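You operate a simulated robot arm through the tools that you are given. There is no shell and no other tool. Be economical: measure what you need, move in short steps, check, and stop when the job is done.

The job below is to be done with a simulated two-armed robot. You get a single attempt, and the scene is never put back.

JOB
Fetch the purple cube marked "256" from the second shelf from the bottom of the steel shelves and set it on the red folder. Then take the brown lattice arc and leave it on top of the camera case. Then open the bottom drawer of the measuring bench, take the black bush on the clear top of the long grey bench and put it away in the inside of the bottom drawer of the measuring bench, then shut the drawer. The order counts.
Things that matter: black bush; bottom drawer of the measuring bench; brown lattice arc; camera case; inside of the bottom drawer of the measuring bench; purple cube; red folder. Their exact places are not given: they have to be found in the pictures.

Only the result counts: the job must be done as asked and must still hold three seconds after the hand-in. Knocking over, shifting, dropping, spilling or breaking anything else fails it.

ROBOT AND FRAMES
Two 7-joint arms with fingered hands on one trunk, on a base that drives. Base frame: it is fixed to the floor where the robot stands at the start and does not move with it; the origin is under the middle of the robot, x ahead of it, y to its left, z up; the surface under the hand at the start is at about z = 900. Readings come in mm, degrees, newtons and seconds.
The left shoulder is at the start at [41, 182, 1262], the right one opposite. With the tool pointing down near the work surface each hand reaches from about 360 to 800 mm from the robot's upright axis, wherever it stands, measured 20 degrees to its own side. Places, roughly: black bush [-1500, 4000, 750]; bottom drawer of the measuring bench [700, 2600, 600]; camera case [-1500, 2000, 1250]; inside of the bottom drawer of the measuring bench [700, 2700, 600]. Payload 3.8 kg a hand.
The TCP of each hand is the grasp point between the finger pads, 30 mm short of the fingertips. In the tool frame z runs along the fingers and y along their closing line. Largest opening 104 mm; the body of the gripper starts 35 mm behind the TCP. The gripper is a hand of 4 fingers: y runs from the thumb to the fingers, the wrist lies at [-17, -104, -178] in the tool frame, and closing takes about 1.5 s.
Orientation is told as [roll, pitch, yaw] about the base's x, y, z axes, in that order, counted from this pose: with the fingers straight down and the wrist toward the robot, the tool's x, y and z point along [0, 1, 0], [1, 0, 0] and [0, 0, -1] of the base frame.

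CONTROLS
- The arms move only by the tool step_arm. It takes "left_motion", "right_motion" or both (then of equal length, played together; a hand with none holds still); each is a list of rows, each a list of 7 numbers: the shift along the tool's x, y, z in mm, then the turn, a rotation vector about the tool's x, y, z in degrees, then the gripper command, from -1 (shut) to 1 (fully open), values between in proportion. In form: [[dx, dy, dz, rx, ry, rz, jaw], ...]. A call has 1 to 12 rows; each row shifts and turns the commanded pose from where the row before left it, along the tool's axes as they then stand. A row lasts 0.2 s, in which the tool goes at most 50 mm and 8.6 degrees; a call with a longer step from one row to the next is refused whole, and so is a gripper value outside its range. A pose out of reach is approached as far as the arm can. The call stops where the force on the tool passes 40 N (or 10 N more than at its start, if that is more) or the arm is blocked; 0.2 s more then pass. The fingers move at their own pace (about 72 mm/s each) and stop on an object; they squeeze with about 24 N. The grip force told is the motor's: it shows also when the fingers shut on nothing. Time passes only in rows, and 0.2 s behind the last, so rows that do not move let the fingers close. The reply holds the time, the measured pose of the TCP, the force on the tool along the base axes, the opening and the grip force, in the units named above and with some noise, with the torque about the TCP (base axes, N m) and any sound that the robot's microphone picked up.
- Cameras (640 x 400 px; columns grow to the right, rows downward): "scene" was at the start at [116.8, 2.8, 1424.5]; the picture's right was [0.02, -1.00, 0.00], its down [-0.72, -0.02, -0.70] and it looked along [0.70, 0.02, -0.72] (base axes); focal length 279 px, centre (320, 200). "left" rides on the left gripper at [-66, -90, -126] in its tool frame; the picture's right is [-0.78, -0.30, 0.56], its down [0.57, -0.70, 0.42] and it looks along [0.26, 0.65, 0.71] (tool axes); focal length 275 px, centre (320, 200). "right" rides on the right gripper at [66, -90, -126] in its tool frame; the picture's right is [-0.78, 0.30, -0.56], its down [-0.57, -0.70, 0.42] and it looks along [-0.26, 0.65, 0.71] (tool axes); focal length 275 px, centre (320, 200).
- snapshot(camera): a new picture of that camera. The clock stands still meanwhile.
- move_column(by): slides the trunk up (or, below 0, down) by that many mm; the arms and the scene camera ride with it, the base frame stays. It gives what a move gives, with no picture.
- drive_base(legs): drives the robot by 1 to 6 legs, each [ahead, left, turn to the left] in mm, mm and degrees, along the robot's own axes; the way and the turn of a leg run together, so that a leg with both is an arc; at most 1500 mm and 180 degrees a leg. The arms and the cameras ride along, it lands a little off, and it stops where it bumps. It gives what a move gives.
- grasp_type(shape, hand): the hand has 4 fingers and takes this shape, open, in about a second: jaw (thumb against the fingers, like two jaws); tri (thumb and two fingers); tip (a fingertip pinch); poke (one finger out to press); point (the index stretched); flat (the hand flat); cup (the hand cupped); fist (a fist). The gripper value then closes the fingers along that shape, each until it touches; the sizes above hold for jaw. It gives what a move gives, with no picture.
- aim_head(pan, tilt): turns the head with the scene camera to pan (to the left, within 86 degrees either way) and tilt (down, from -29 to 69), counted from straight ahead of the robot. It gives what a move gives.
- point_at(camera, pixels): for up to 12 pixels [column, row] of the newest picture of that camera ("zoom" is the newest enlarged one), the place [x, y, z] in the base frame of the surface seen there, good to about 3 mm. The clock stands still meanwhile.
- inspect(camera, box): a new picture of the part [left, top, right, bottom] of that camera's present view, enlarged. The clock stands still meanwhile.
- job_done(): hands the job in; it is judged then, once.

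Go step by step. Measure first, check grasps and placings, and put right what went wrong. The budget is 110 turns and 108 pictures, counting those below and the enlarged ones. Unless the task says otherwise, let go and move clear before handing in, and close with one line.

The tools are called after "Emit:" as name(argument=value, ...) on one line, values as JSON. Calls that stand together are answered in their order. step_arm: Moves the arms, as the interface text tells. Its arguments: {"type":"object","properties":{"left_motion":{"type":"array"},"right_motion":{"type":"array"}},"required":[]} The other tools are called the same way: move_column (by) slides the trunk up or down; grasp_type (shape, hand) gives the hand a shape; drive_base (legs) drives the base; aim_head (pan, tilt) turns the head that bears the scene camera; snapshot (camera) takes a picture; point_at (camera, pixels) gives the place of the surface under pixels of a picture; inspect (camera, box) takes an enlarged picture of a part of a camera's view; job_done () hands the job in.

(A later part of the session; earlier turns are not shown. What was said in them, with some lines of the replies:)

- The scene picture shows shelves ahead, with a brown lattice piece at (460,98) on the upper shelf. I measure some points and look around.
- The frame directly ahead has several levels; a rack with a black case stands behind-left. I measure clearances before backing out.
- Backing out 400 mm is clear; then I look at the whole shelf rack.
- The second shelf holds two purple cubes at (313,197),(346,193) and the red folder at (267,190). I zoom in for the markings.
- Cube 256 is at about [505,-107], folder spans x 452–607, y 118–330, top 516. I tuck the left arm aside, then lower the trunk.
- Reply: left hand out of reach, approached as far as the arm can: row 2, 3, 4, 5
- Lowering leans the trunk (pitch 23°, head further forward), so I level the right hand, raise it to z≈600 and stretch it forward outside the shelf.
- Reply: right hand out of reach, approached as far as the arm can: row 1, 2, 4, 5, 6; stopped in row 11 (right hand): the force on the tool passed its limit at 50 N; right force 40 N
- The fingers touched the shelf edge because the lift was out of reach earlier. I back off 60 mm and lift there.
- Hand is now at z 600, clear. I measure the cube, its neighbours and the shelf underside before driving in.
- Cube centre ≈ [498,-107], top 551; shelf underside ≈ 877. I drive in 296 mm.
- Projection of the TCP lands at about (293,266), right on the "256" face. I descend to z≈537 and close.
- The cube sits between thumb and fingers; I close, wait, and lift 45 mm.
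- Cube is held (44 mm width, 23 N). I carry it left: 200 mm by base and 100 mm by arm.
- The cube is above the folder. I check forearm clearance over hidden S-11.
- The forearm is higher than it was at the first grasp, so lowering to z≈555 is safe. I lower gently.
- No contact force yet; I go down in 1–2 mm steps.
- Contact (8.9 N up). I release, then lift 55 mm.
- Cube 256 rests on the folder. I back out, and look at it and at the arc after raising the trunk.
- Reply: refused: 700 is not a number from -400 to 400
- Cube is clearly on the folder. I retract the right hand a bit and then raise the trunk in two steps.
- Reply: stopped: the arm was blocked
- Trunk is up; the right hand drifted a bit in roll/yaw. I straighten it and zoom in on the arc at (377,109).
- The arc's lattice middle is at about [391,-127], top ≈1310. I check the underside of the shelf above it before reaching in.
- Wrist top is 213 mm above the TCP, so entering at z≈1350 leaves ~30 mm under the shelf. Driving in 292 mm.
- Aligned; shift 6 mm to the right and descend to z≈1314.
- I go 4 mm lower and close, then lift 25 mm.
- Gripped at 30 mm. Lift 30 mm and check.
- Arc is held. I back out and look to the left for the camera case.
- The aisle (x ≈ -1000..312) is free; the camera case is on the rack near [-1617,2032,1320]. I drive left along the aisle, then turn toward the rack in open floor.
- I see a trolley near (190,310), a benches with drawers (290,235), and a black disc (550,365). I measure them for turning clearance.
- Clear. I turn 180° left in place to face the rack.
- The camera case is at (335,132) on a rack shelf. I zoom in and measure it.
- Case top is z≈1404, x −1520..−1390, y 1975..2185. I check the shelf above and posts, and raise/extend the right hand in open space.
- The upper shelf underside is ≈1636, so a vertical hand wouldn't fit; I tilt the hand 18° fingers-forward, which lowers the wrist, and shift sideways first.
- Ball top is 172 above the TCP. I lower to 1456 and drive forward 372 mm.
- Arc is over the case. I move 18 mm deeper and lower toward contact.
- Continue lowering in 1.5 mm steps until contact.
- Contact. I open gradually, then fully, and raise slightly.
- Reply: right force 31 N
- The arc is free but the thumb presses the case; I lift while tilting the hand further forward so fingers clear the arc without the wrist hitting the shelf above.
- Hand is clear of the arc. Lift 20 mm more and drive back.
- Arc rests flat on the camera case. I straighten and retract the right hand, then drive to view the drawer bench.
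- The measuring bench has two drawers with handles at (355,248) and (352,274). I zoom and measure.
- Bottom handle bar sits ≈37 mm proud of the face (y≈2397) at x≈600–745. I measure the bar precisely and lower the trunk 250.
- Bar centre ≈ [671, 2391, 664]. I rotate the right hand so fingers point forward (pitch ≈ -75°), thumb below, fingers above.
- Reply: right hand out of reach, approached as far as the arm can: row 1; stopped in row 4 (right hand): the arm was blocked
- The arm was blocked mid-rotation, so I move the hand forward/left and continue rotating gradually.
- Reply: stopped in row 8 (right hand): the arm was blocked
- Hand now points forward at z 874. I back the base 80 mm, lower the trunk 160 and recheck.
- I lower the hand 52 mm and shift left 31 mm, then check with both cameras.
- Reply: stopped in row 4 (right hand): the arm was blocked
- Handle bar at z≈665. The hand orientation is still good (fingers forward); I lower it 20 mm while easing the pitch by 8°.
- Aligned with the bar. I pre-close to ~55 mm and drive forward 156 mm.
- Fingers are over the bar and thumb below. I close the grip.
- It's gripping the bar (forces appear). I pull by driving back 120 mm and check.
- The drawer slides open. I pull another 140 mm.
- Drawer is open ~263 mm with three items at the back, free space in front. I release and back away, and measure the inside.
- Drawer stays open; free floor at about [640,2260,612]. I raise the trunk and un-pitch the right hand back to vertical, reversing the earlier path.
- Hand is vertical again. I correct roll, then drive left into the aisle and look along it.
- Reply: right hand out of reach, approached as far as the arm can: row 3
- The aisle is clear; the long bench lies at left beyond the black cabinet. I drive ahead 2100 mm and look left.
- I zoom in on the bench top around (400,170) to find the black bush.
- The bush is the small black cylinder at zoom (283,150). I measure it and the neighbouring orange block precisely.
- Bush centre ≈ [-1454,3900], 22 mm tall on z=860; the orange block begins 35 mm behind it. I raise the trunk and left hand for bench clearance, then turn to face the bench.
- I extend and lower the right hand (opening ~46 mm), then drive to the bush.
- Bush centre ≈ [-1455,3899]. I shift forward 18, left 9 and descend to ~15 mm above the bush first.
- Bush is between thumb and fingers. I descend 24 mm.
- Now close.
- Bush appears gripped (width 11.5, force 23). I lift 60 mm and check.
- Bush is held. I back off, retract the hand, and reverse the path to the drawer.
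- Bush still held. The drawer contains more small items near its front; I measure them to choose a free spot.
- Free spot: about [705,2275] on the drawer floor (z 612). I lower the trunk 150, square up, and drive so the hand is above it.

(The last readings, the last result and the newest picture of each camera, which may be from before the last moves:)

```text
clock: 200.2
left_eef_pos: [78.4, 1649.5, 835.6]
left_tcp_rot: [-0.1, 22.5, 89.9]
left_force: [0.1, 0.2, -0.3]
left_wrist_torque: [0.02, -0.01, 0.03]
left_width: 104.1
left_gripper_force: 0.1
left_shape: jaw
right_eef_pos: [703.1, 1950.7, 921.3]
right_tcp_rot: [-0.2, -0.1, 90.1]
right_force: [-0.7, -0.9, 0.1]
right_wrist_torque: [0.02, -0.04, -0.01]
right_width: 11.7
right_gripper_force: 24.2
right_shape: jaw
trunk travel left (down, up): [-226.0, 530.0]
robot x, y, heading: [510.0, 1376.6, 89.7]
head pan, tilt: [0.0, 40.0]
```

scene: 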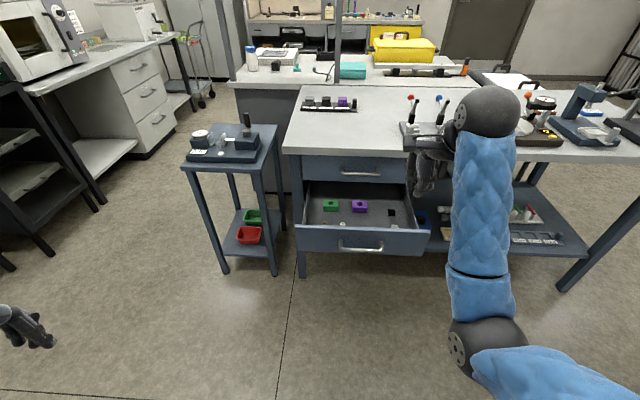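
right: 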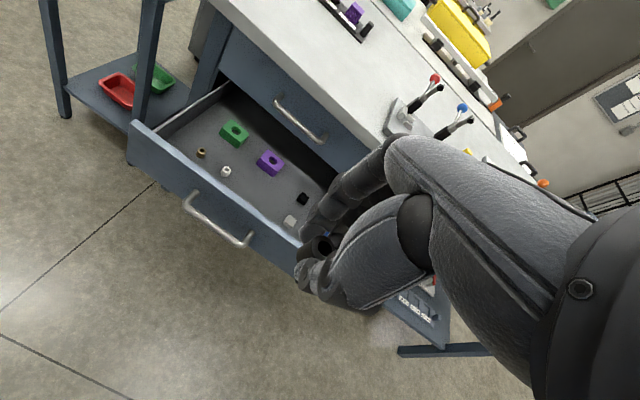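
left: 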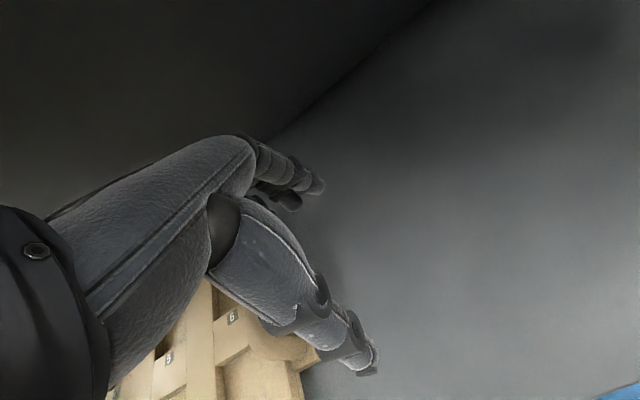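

Squared up. I drive ahead 324 mm at z≈921 and check.

Emit:
drive_base(legs=[[324, 0, 0]])

Emit:
snapshot(camera="right")

Emit:
snapshot(camera="scene")

```text
clock: 202.4
left_eef_pos: [78.9, 1972.6, 837.5]
left_tcp_rot: [-0.1, 22.6, 89.8]
left_force: [0.2, 0.6, 0.6]
left_wrist_torque: [0.0, 0.02, 0.02]
left_width: 103.7
left_gripper_force: 0.1
left_shape: jaw
right_eef_pos: [704.6, 2272.9, 920.7]
right_tcp_rot: [-0.1, 0.2, 90.0]
right_force: [-0.4, -0.2, 0.0]
right_wrist_torque: [0.0, 0.0, 0.0]
right_width: 11.3
right_gripper_force: 24.0
right_shape: jaw
trunk travel left (down, up): [-226.0, 530.0]
robot x, y, heading: [512.0, 1698.6, 90.0]
head pan, tilt: [0.0, 40.0]
```

```text
30 pictures are left
```

right: 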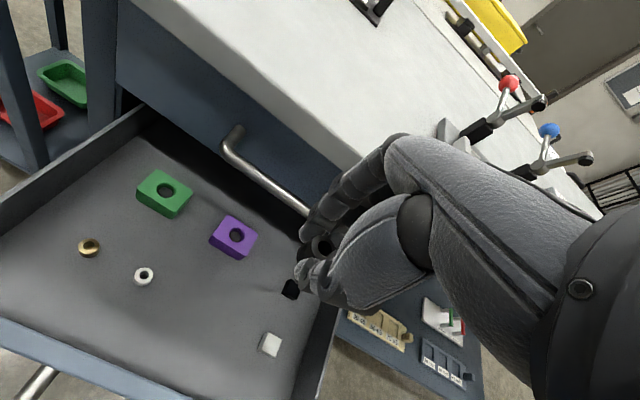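

```text
29 pictures are left
```

scene: 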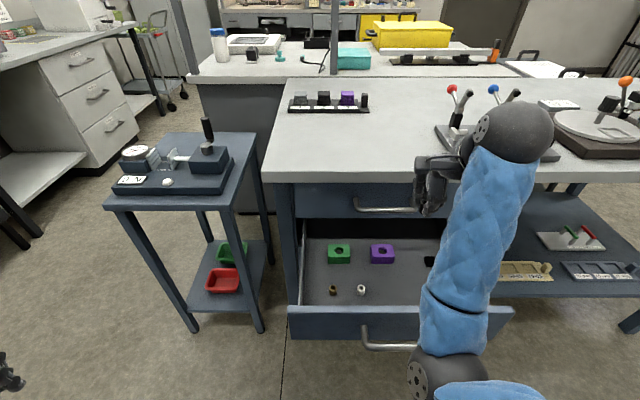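

I lower 120 mm and check forearm clearance above the drawer front.

Emit:
step_arm(right_motion=[[0, 0, 30, 0, 0, 0, -1], [0, 0, 30, 0, 0, 0, -1], [0, 0, 30, 0, 0, 0, -1], [0, 0, 30, 0, 0, 0, -1], [0, 0, 0, 0, 0, 0, -1]])

Emit:
snapshot(camera="scene")

Emit:
point_at(camera="scene", pixels=[[490, 180], [475, 220], [465, 260], [455, 300], [445, 340], [440, 370], [500, 140]])

```text
clock: 203.6
left_eef_pos: [79.6, 1973.4, 836.9]
left_tcp_rot: [-0.2, 22.4, 89.8]
left_force: [0.0, 0.4, -0.2]
left_wrist_torque: [0.01, 0.02, -0.04]
left_width: 103.9
left_gripper_force: 0.0
left_shape: jaw
right_eef_pos: [705.9, 2271.2, 799.7]
right_tcp_rot: [-0.1, -0.1, 90.2]
right_force: [1.0, 0.0, 0.3]
right_wrist_torque: [0.01, -0.01, 0.0]
right_width: 11.7
right_gripper_force: 24.0
right_shape: jaw
trunk travel left (down, up): [-226.0, 530.0]
robot x, y, heading: [506.6, 1696.0, 90.1]
head pan, tilt: [0.0, 40.0]
```

```text
28 pictures are left
```

scene: 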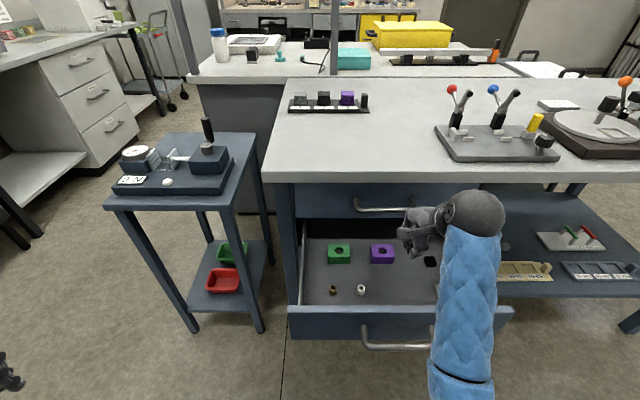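

```text
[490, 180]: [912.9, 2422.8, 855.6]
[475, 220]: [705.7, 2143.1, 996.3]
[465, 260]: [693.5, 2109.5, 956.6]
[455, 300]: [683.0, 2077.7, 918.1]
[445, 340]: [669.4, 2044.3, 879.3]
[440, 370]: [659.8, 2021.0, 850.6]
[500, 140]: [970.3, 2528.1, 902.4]
```

The forearm slopes steeply and would be close to the drawer handle, so I raise the trunk 130 (elbow higher) and lower with the arm instead, checking midway.

Emit:
move_column(by=130)

Emit:
step_arm(right_motion=[[0, 0, 30, 0, 0, 0, -1], [0, 0, 30, 0, 0, 0, -1], [0, 0, 30, 0, 0, 0, -1], [0, 0, 30, 0, 0, 0, -1], [0, 3, 30, 0, 0, 0, -1], [0, 3, 30, 0, 0, 0, -1], [0, 0, 0, 0, 0, 0, -1]])

Emit:
aim_head(pan=-10, tilt=50)

Emit:
snapshot(camera="scene")

```text
clock: 205.2
left_eef_pos: [78.5, 1972.9, 967.4]
left_tcp_rot: [-0.2, 22.6, 90.0]
left_force: [-0.5, 0.3, 0.0]
left_wrist_torque: [0.0, -0.03, 0.0]
left_width: 103.8
left_gripper_force: 0.1
left_shape: jaw
right_eef_pos: [704.3, 2274.2, 929.2]
right_tcp_rot: [-0.2, 0.1, 90.1]
right_force: [-0.6, 0.9, -0.8]
right_wrist_torque: [0.01, 0.0, 0.02]
right_width: 11.8
right_gripper_force: 24.0
right_shape: jaw
trunk travel left (down, up): [-356.0, 400.0]
robot x, y, heading: [507.2, 1698.3, 89.8]
head pan, tilt: [0.0, 40.0]
```

```text
clock: 206.8
left_eef_pos: [78.4, 1972.8, 966.7]
left_tcp_rot: [-0.3, 22.5, 89.8]
left_force: [0.5, 0.3, 0.4]
left_wrist_torque: [0.02, 0.01, 0.0]
left_width: 104.0
left_gripper_force: 0.0
left_shape: jaw
right_eef_pos: [706.1, 2278.4, 747.9]
right_tcp_rot: [-0.2, 0.0, 90.1]
right_force: [-0.2, 0.2, 0.5]
right_wrist_torque: [0.0, -0.01, -0.01]
right_width: 11.6
right_gripper_force: 23.9
right_shape: jaw
trunk travel left (down, up): [-356.0, 400.0]
robot x, y, heading: [512.6, 1696.7, 90.2]
head pan, tilt: [0.0, 40.0]
```

```text
clock: 207.5
left_eef_pos: [78.8, 1972.9, 967.1]
left_tcp_rot: [-0.2, 22.5, 89.8]
left_force: [-0.1, 0.0, -0.9]
left_wrist_torque: [0.02, 0.02, -0.04]
left_width: 103.8
left_gripper_force: 0.1
left_shape: jaw
right_eef_pos: [707.0, 2278.5, 750.1]
right_tcp_rot: [-0.2, 0.0, 90.0]
right_force: [-0.8, -0.5, -0.9]
right_wrist_torque: [0.0, 0.0, 0.0]
right_width: 11.6
right_gripper_force: 23.4
right_shape: jaw
trunk travel left (down, up): [-356.0, 400.0]
robot x, y, heading: [511.1, 1697.1, 89.6]
head pan, tilt: [-10.0, 50.0]
```

```text
27 pictures are left
```

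scene: 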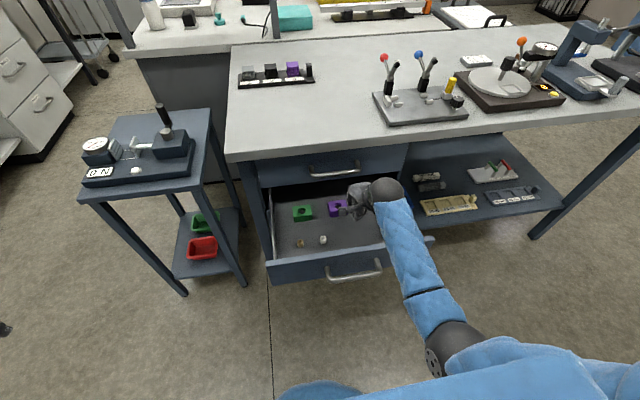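

Emit:
point_at(camera="scene", pixels=[[400, 215], [405, 235], [412, 255], [420, 275], [430, 300], [445, 325], [350, 270], [384, 185]])

Emit:
snapshot(camera="right")

```text
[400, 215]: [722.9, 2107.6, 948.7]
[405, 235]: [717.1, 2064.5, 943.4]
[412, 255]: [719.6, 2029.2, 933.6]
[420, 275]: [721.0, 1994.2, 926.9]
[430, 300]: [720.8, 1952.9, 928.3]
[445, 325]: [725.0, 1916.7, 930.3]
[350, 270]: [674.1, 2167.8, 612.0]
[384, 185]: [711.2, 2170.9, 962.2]
```

```text
26 pictures are left
```

right: 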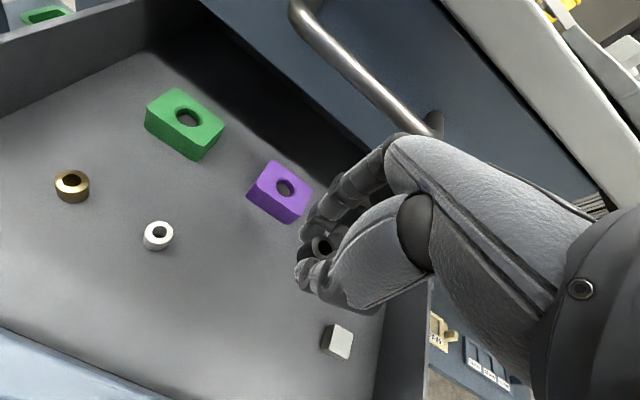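

Forearm is now flat with plenty of clearance. I lower 95 mm, then finely to contact.

Emit:
step_arm(right_motion=[[0, 0, 30, 0, 0, 0, -1], [0, 0, 30, 0, 0, 0, -1], [0, 0, 25, 0, 0, 0, -1], [0, 0, 10, 0, 0, 0, -1], [0, 0, 3, 0, 0, 0, -1], [0, 0, 0, 0, 0, 0, -1]])

Emit:
snapshot(camera="right")

```text
clock: 208.9
left_eef_pos: [79.1, 1972.2, 968.6]
left_tcp_rot: [-0.1, 22.4, 89.8]
left_force: [-0.1, -0.5, -0.3]
left_wrist_torque: [0.03, -0.04, 0.0]
left_width: 103.9
left_gripper_force: 0.0
left_shape: jaw
right_eef_pos: [705.8, 2278.6, 651.7]
right_tcp_rot: [0.0, -0.1, 90.0]
right_force: [0.3, 0.6, -0.8]
right_wrist_torque: [0.02, 0.0, 0.01]
right_width: 11.5
right_gripper_force: 24.0
right_shape: jaw
trunk travel left (down, up): [-356.0, 400.0]
robot x, y, heading: [510.0, 1694.5, 90.0]
head pan, tilt: [-10.0, 50.0]
```

```text
25 pictures are left
```

right: 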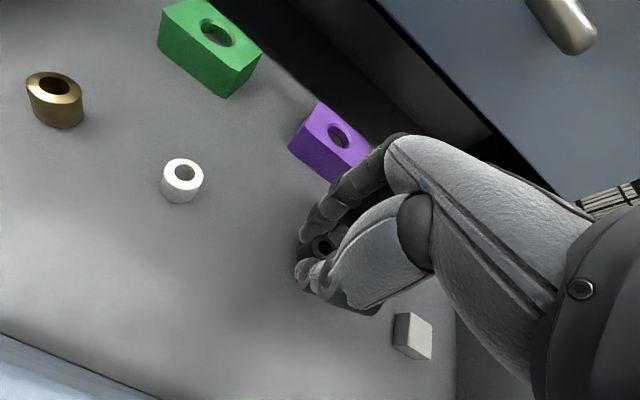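

Emit:
step_arm(right_motion=[[0, 0, 2, 0, 0, 0, -1], [0, 0, 1.5, 0, 0, 0, -1], [0, 0, 0, 0, 0, 0, -1]])

```text
clock: 209.7
left_eef_pos: [79.8, 1972.9, 967.8]
left_tcp_rot: [-0.2, 22.5, 89.8]
left_force: [-0.9, -0.7, 0.8]
left_wrist_torque: [0.01, 0.02, -0.04]
left_width: 103.9
left_gripper_force: 0.1
left_shape: jaw
right_eef_pos: [705.7, 2278.5, 648.7]
right_tcp_rot: [-0.1, -0.1, 90.0]
right_force: [-0.2, 0.0, -0.2]
right_wrist_torque: [0.02, -0.01, 0.0]
right_width: 11.7
right_gripper_force: 24.3
right_shape: jaw
trunk travel left (down, up): [-356.0, 400.0]
robot x, y, heading: [507.2, 1698.6, 90.0]
head pan, tilt: [-10.0, 50.0]
```

Emit:
step_arm(right_motion=[[0, 0, 1.5, 0, 0, 0, -1], [0, 0, 1.5, 0, 0, 0, -1], [0, 0, 0, 0, 0, 0, -1]])

```text
clock: 210.5
left_eef_pos: [78.5, 1971.6, 968.6]
left_tcp_rot: [-0.2, 22.5, 89.8]
left_force: [0.4, 0.5, 0.2]
left_wrist_torque: [0.01, 0.03, 0.03]
left_width: 103.8
left_gripper_force: 0.1
left_shape: jaw
right_eef_pos: [706.2, 2278.0, 647.4]
right_tcp_rot: [-0.1, 0.0, 90.1]
right_force: [0.3, 0.2, 1.3]
right_wrist_torque: [0.02, -0.02, 0.02]
right_width: 11.2
right_gripper_force: 24.2
right_shape: jaw
trunk travel left (down, up): [-356.0, 400.0]
robot x, y, heading: [513.5, 1696.8, 90.0]
head pan, tilt: [-10.0, 50.0]
```

Nearly touching. One more mm, then open gently to ~40 mm and rise.

Emit:
step_arm(right_motion=[[0, 0, 1, 0, 0, 0, -1], [0, 0, 0, 0, 0, 0, -0.7], [0, 0, 0, 0, 0, 0, -0.5], [0, 0, 0, 0, 0, 0, -0.25], [0, 0, 0, 0, 0, 0, -0.15], [0, 0, 0, 0, 0, 0, -0.15], [0, 0, -10, 0, 0, 0, -0.15], [0, 0, -25, 0, 0, 0, -0.15], [0, 0, -30, 0, 0, 0, -0.15], [0, 0, -40, 0, 0, 0, -0.15]])

Emit:
snapshot(camera="right")

```text
clock: 212.7
left_eef_pos: [78.3, 1972.5, 967.0]
left_tcp_rot: [-0.2, 22.4, 89.9]
left_force: [0.2, -0.4, -0.4]
left_wrist_torque: [-0.01, -0.01, 0.0]
left_width: 103.6
left_gripper_force: 0.0
left_shape: jaw
right_eef_pos: [705.3, 2278.8, 751.1]
right_tcp_rot: [-0.1, 0.0, 90.1]
right_force: [0.9, 0.6, -0.1]
right_wrist_torque: [-0.03, 0.02, -0.02]
right_width: 43.8
right_gripper_force: 0.1
right_shape: jaw
trunk travel left (down, up): [-356.0, 400.0]
robot x, y, heading: [508.9, 1700.7, 90.2]
head pan, tilt: [-10.0, 50.0]
```

```text
24 pictures are left
```

right: 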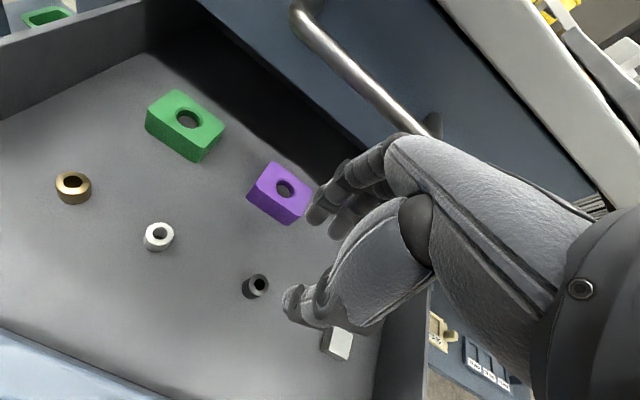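

The bush stands in the drawer, released. I raise the hand, back out, and set up for the same forward-pointing grip to push the drawer shut.

Emit:
step_arm(right_motion=[[0, 0, -30, 0, 0, 0, -0.15], [0, 0, -35, 0, 0, 0, -0.15]])

Emit:
drive_base(legs=[[-380, 0, 0]])

Emit:
step_arm(right_motion=[[0, 0, -35, 0, 0, 0, 1], [0, 0, -35, 0, 0, 0, 1], [0, 0, -35, 0, 0, 0, 1], [0, 0, -35, 0, 0, 0, 1], [0, 0, -35, 0, 0, 0, 1], [0, 0, -35, 0, 0, 0, 1], [0, 0, -35, 0, 0, 0, 1]])

Emit:
step_arm(right_motion=[[0, 14, 0, -7, 0, 0, 1], [0, 14, 2, -7, 0, 0, 1], [0, 13, 5, -7, 0, 0, 1], [0, 12, 7, -7, 0, 0, 1], [5, 11, 9, -7, 0, 0, 1], [5, 9, 10, -7, 0, 0, 1], [5, 7, 12, -7, 0, 0, 1], [5, 5, 12, -7, 0, 0, 1], [5, 0, 10, -6, 0, 0, 1], [0, 0, 0, 0, 0, 0, 1]])

Emit:
snapshot(camera="scene")

```text
clock: 213.3
left_eef_pos: [78.8, 1972.6, 967.2]
left_tcp_rot: [-0.3, 22.5, 89.8]
left_force: [0.0, -0.1, -0.4]
left_wrist_torque: [-0.01, 0.02, 0.01]
left_width: 103.5
left_gripper_force: 0.1
left_shape: jaw
right_eef_pos: [704.9, 2279.5, 816.1]
right_tcp_rot: [-0.1, 0.0, 90.1]
right_force: [0.1, 0.0, 1.2]
right_wrist_torque: [0.01, -0.03, -0.03]
right_width: 43.7
right_gripper_force: 0.1
right_shape: jaw
trunk travel left (down, up): [-356.0, 400.0]
robot x, y, heading: [512.0, 1700.1, 90.2]
head pan, tilt: [-10.0, 50.0]
```

```text
clock: 215.7
left_eef_pos: [79.4, 1589.7, 968.3]
left_tcp_rot: [-0.3, 22.5, 89.9]
left_force: [0.4, -0.1, 1.0]
left_wrist_torque: [0.01, -0.01, 0.01]
left_width: 104.0
left_gripper_force: 0.0
left_shape: jaw
right_eef_pos: [703.1, 1895.4, 816.5]
right_tcp_rot: [-0.1, 0.0, 90.2]
right_force: [-0.5, 0.5, 0.4]
right_wrist_torque: [0.0, 0.01, 0.0]
right_width: 44.0
right_gripper_force: 0.1
right_shape: jaw
trunk travel left (down, up): [-356.0, 400.0]
robot x, y, heading: [511.6, 1315.0, 90.1]
head pan, tilt: [-10.0, 50.0]
```

```text
clock: 217.3
left_eef_pos: [78.5, 1588.8, 967.3]
left_tcp_rot: [-0.2, 22.5, 89.9]
left_force: [0.3, 0.7, 0.0]
left_wrist_torque: [0.01, 0.01, 0.01]
left_width: 103.8
left_gripper_force: 0.0
left_shape: jaw
right_eef_pos: [701.1, 1894.1, 1060.8]
right_tcp_rot: [-0.1, 0.1, 90.1]
right_force: [0.9, 0.7, -0.1]
right_wrist_torque: [-0.05, 0.01, 0.0]
right_width: 103.6
right_gripper_force: 0.0
right_shape: jaw
trunk travel left (down, up): [-356.0, 400.0]
robot x, y, heading: [510.5, 1311.1, 90.2]
head pan, tilt: [-10.0, 50.0]
```

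```text
clock: 219.5
left_eef_pos: [78.8, 1589.3, 967.7]
left_tcp_rot: [-0.2, 22.5, 89.9]
left_force: [-0.5, 0.3, -0.3]
left_wrist_torque: [-0.01, 0.0, -0.02]
left_width: 103.7
left_gripper_force: 0.1
left_shape: jaw
right_eef_pos: [678.7, 2012.8, 1037.2]
right_tcp_rot: [-0.1, -62.0, 90.3]
right_force: [0.1, -0.6, -1.1]
right_wrist_torque: [-0.01, -0.01, 0.0]
right_width: 103.9
right_gripper_force: 0.1
right_shape: jaw
trunk travel left (down, up): [-356.0, 400.0]
robot x, y, heading: [510.4, 1311.8, 90.1]
head pan, tilt: [-10.0, 50.0]
```

```text
23 pictures are left
```

scene: 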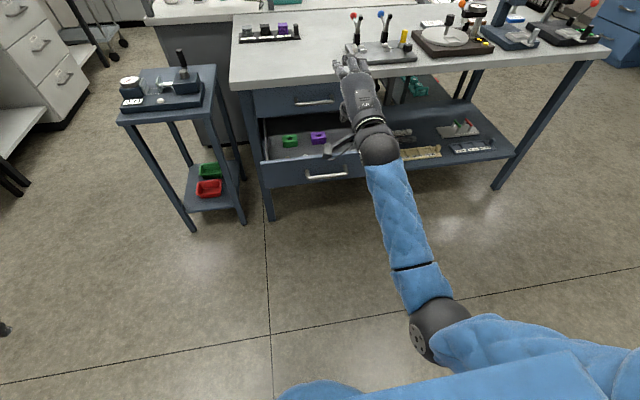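

The hand is now pitched -62°. I lower the trunk 350 mm and view the handle.

Emit:
move_column(by=-350)

Emit:
aim_head(pan=-10, tilt=40)

Emit:
inspect(camera="scene", box=[200, 130, 440, 280])

```text
clock: 222.9
left_eef_pos: [78.1, 1615.1, 575.4]
left_tcp_rot: [-0.3, 38.0, 89.8]
left_force: [0.1, 0.2, -0.4]
left_wrist_torque: [-0.04, 0.0, -0.01]
left_width: 103.7
left_gripper_force: 0.0
left_shape: jaw
right_eef_pos: [678.0, 2014.1, 688.1]
right_tcp_rot: [-0.2, -62.0, 90.3]
right_force: [-0.2, -0.6, 1.1]
right_wrist_torque: [0.01, 0.0, 0.02]
right_width: 103.7
right_gripper_force: 0.1
right_shape: jaw
trunk travel left (down, up): [-6.0, 750.0]
robot x, y, heading: [511.2, 1314.5, 89.8]
head pan, tilt: [-10.0, 50.0]
```

```text
clock: 223.6
left_eef_pos: [77.7, 1615.3, 573.3]
left_tcp_rot: [-0.3, 38.0, 89.8]
left_force: [0.6, -0.1, 0.5]
left_wrist_torque: [0.0, 0.0, -0.01]
left_width: 103.9
left_gripper_force: 0.1
left_shape: jaw
right_eef_pos: [678.8, 2012.6, 687.4]
right_tcp_rot: [-0.3, -62.1, 90.4]
right_force: [-0.5, 0.6, 0.1]
right_wrist_torque: [-0.01, -0.02, 0.0]
right_width: 103.7
right_gripper_force: 0.1
right_shape: jaw
trunk travel left (down, up): [-6.0, 750.0]
robot x, y, heading: [510.3, 1313.7, 89.9]
head pan, tilt: [-10.0, 40.0]
```

```text
2.67 times, centred on (320, 205) of scene
```

zoom: 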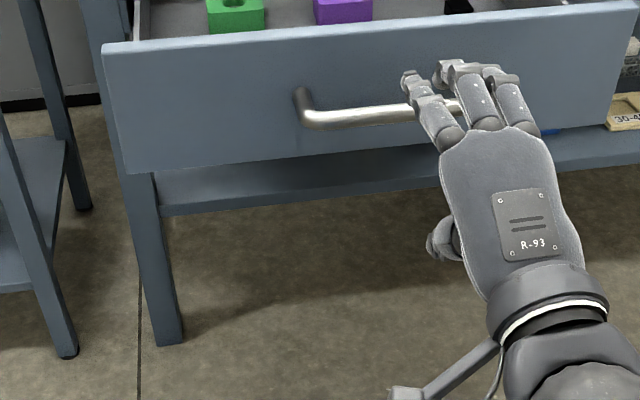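

I lower 23 mm, pre-close to 57 mm and drive ahead 106 mm onto the handle.

Emit:
step_arm(right_motion=[[0, -10.1, 5.4, 0, 0, 0, 0.1], [0, -10.1, 5.4, 0, 0, 0, 0.1], [0, 0, 0, 0, 0, 0, 0.1], [0, 0, 0, 0, 0, 0, 0.1]])

Emit:
point_at(camera="zoom", pixels=[[350, 117], [390, 113], [320, 121]])

```text
clock: 224.6
left_eef_pos: [77.1, 1615.0, 574.0]
left_tcp_rot: [-0.3, 38.0, 89.8]
left_force: [0.5, 0.7, -0.1]
left_wrist_torque: [0.01, 0.01, 0.02]
left_width: 103.9
left_gripper_force: 0.2
left_shape: jaw
right_eef_pos: [678.9, 2012.1, 665.1]
right_tcp_rot: [-0.2, -62.0, 90.3]
right_force: [0.6, 0.6, 0.8]
right_wrist_torque: [-0.03, 0.02, -0.01]
right_width: 57.4
right_gripper_force: 0.1
right_shape: jaw
trunk travel left (down, up): [-6.0, 750.0]
robot x, y, heading: [509.9, 1316.1, 89.9]
head pan, tilt: [-10.0, 40.0]
```

```text
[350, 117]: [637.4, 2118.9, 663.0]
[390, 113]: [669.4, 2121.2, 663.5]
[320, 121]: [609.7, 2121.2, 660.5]
```

Emit:
drive_base(legs=[[103, 0, 0]])

Emit:
step_arm(right_motion=[[0, 0, 0, 0, 0, 0, -1], [0, 0, 0, 0, 0, 0, -1], [0, 0, 0, 0, 0, 0, -1], [0, 0, 0, 0, 0, 0, -1], [0, 0, 0, 0, 0, 0, -1], [0, 0, 0, 0, 0, 0, -1]])

Emit:
snapshot(camera="right")

```text
clock: 225.8
left_eef_pos: [78.8, 1720.0, 573.9]
left_tcp_rot: [-0.4, 38.0, 89.7]
left_force: [0.3, -0.5, -0.2]
left_wrist_torque: [-0.02, -0.02, -0.01]
left_width: 103.7
left_gripper_force: 0.1
left_shape: jaw
right_eef_pos: [679.5, 2117.0, 664.5]
right_tcp_rot: [-0.2, -61.9, 90.1]
right_force: [0.3, 0.5, 0.2]
right_wrist_torque: [-0.03, -0.03, -0.02]
right_width: 57.6
right_gripper_force: 0.1
right_shape: jaw
trunk travel left (down, up): [-6.0, 750.0]
robot x, y, heading: [513.4, 1418.5, 89.9]
head pan, tilt: [-10.0, 40.0]
```

```text
clock: 227.2
left_eef_pos: [78.2, 1719.4, 573.8]
left_tcp_rot: [-0.3, 38.0, 89.7]
left_force: [-0.5, -0.6, -0.9]
left_wrist_torque: [0.04, 0.0, 0.03]
left_width: 103.8
left_gripper_force: 0.1
left_shape: jaw
right_eef_pos: [680.6, 2116.9, 662.6]
right_tcp_rot: [-0.2, -61.7, 90.3]
right_force: [0.4, 2.2, -6.4]
right_wrist_torque: [-0.04, -0.02, 0.06]
right_width: 7.3
right_gripper_force: 23.8
right_shape: jaw
trunk travel left (down, up): [-6.0, 750.0]
robot x, y, heading: [512.6, 1418.0, 90.0]
head pan, tilt: [-10.0, 40.0]
```

```text
21 pictures are left
```

right: 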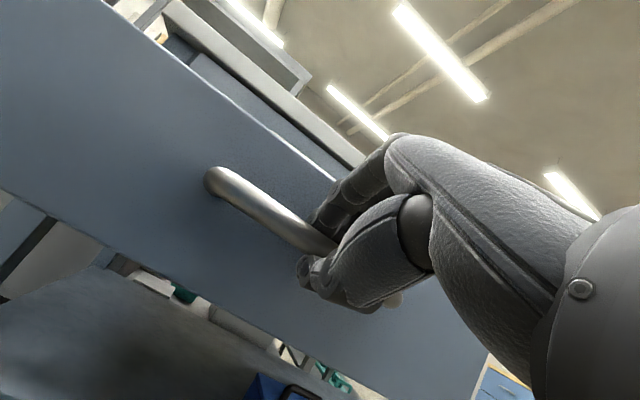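

Gripped. I push the drawer in: 200 mm, then the rest.

Emit:
drive_base(legs=[[200, 0, 0]])

Emit:
drive_base(legs=[[60, 0, 0]])

Emit:
inspect(camera="scene", box=[200, 100, 440, 250])

```text
clock: 228.8
left_eef_pos: [80.3, 1922.3, 573.4]
left_tcp_rot: [-0.4, 38.1, 89.4]
left_force: [0.3, 0.5, 0.3]
left_wrist_torque: [0.02, 0.01, 0.03]
left_width: 103.7
left_gripper_force: 0.1
left_shape: jaw
right_eef_pos: [681.7, 2317.1, 662.9]
right_tcp_rot: [-0.2, -61.9, 90.0]
right_force: [-16.0, 0.2, -11.1]
right_wrist_torque: [-0.12, 0.01, 0.28]
right_width: 8.0
right_gripper_force: 24.1
right_shape: jaw
trunk travel left (down, up): [-6.0, 750.0]
robot x, y, heading: [511.0, 1618.6, 89.7]
head pan, tilt: [-10.0, 40.0]
```

```text
clock: 229.8
left_eef_pos: [81.1, 1980.2, 572.3]
left_tcp_rot: [-0.4, 38.0, 89.4]
left_force: [0.6, -0.3, -0.1]
left_wrist_torque: [-0.01, 0.01, 0.01]
left_width: 104.0
left_gripper_force: 0.1
left_shape: jaw
right_eef_pos: [683.4, 2375.5, 661.9]
right_tcp_rot: [-0.2, -61.7, 90.0]
right_force: [-10.7, 0.8, -8.8]
right_wrist_torque: [-0.09, 0.02, 0.23]
right_width: 8.2
right_gripper_force: 24.0
right_shape: jaw
trunk travel left (down, up): [-6.0, 750.0]
robot x, y, heading: [510.3, 1679.9, 89.4]
head pan, tilt: [-10.0, 40.0]
```

```text
2.67 times, centred on (320, 175) of scene
```

zoom: 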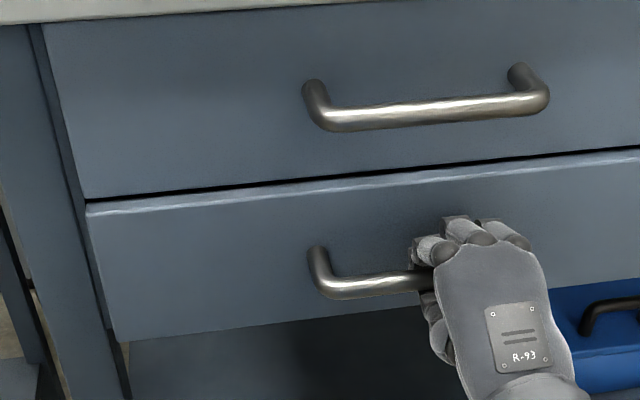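

A few mm remain. I push with small arm steps until force rises.

Emit:
step_arm(right_motion=[[0, 1.4, 2.6, 0, 0, 0, -1], [0, 1.4, 2.6, 0, 0, 0, -1], [0, 1.4, 2.6, 0, 0, 0, -1], [0, 1.4, 2.6, 0, 0, 0, -1], [0, 1.4, 2.6, 0, 0, 0, -1], [0, 0, 0, 0, 0, 0, -1]])

Emit:
inspect(camera="scene", box=[200, 100, 440, 250])

Emit:
point_at(camera="zoom", pixels=[[200, 150], [200, 230], [150, 280], [560, 120], [580, 200]])

```text
clock: 231.2
left_eef_pos: [82.5, 1980.7, 574.3]
left_tcp_rot: [-0.3, 38.0, 89.4]
left_force: [0.1, 0.2, -0.3]
left_wrist_torque: [-0.03, -0.01, 0.0]
left_width: 103.8
left_gripper_force: 0.1
left_shape: jaw
right_eef_pos: [683.4, 2390.7, 660.6]
right_tcp_rot: [-0.1, -61.5, 90.0]
right_force: [-3.6, -5.6, -9.6]
right_wrist_torque: [-0.11, -0.04, 0.09]
right_width: 7.6
right_gripper_force: 24.1
right_shape: jaw
trunk travel left (down, up): [-6.0, 750.0]
robot x, y, heading: [510.1, 1676.6, 89.7]
head pan, tilt: [-10.0, 40.0]
```

```text
2.67 times, centred on (320, 175) of scene
```

zoom: 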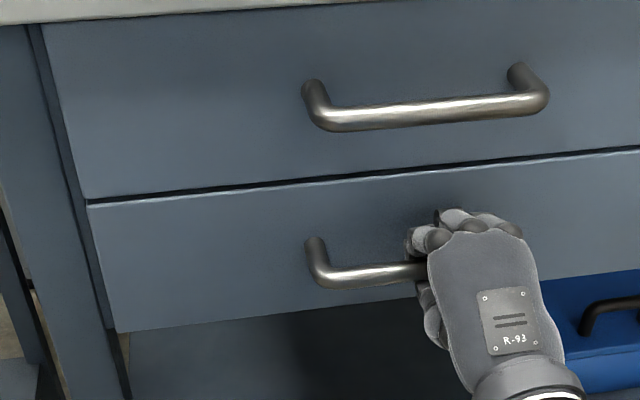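

```text
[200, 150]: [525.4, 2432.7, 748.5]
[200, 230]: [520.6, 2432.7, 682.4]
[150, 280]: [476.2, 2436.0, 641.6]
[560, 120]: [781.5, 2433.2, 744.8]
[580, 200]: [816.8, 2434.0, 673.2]
```

The bottom drawer is flush with the top one (y≈2433). I release and back away.

Emit:
step_arm(right_motion=[[0, 0, 0, 0, 0, 0, 0.1], [0, 0, 0, 0, 0, 0, 0.1], [0, 0, 0, 0, 0, 0, 0.1], [0, 0, 0, 0, 0, 0, 0.1], [0, 0, 0, 0, 0, 0, 0.1]])

Emit:
drive_base(legs=[[-300, 0, 0]])

Emit:
snapshot(camera="scene")

Emit:
point_at(camera="scene", pixels=[[260, 175], [260, 195], [340, 165], [350, 185]])

```text
clock: 232.3
left_eef_pos: [81.2, 1980.2, 574.9]
left_tcp_rot: [-0.3, 37.8, 89.4]
left_force: [-0.2, -1.2, -0.1]
left_wrist_torque: [-0.02, 0.0, 0.02]
left_width: 103.8
left_gripper_force: 0.1
left_shape: jaw
right_eef_pos: [683.3, 2388.4, 664.2]
right_tcp_rot: [0.0, -61.8, 90.0]
right_force: [2.2, -9.3, 3.2]
right_wrist_torque: [0.27, 0.06, -0.07]
right_width: 55.5
right_gripper_force: 0.0
right_shape: jaw
trunk travel left (down, up): [-6.0, 750.0]
robot x, y, heading: [513.6, 1679.7, 89.6]
head pan, tilt: [-10.0, 40.0]
```

```text
clock: 234.4
left_eef_pos: [78.5, 1673.5, 574.9]
left_tcp_rot: [-0.3, 38.0, 89.8]
left_force: [0.1, -0.5, 0.5]
left_wrist_torque: [-0.04, -0.02, -0.04]
left_width: 104.0
left_gripper_force: 0.1
left_shape: jaw
right_eef_pos: [677.4, 2087.9, 661.7]
right_tcp_rot: [0.0, -61.7, 90.2]
right_force: [0.4, -0.2, -0.5]
right_wrist_torque: [0.0, 0.01, -0.01]
right_width: 56.6
right_gripper_force: 0.1
right_shape: jaw
trunk travel left (down, up): [-6.0, 750.0]
robot x, y, heading: [510.5, 1375.3, 89.8]
head pan, tilt: [-10.0, 40.0]
```

```text
18 pictures are left
```

scene: 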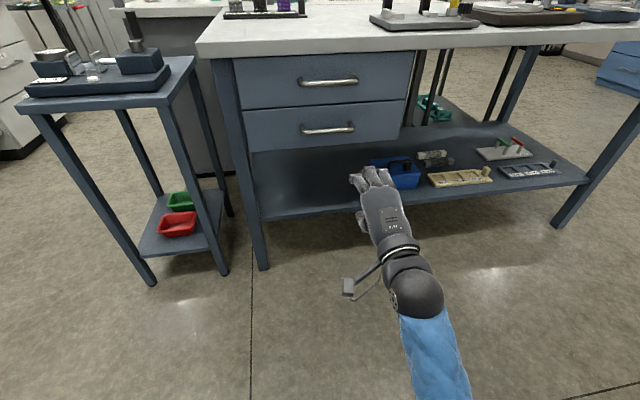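

```text
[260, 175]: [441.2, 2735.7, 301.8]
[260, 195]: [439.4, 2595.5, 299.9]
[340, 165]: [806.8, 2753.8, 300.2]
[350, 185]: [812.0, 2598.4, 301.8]
```

The bottom drawer is shut, both drawer fronts are flush and the hand is clear. The cube is on the folder and the arc is on the camera case, so I hand in.

Emit:
job_done()

```text
The job is handed in.
```

The job is handed in, with all three parts done in the order asked: cube 256 is on the red folder, the brown lattice arc is on the camera case, and the black bush is in the measuring bench's bottom drawer, which is shut.
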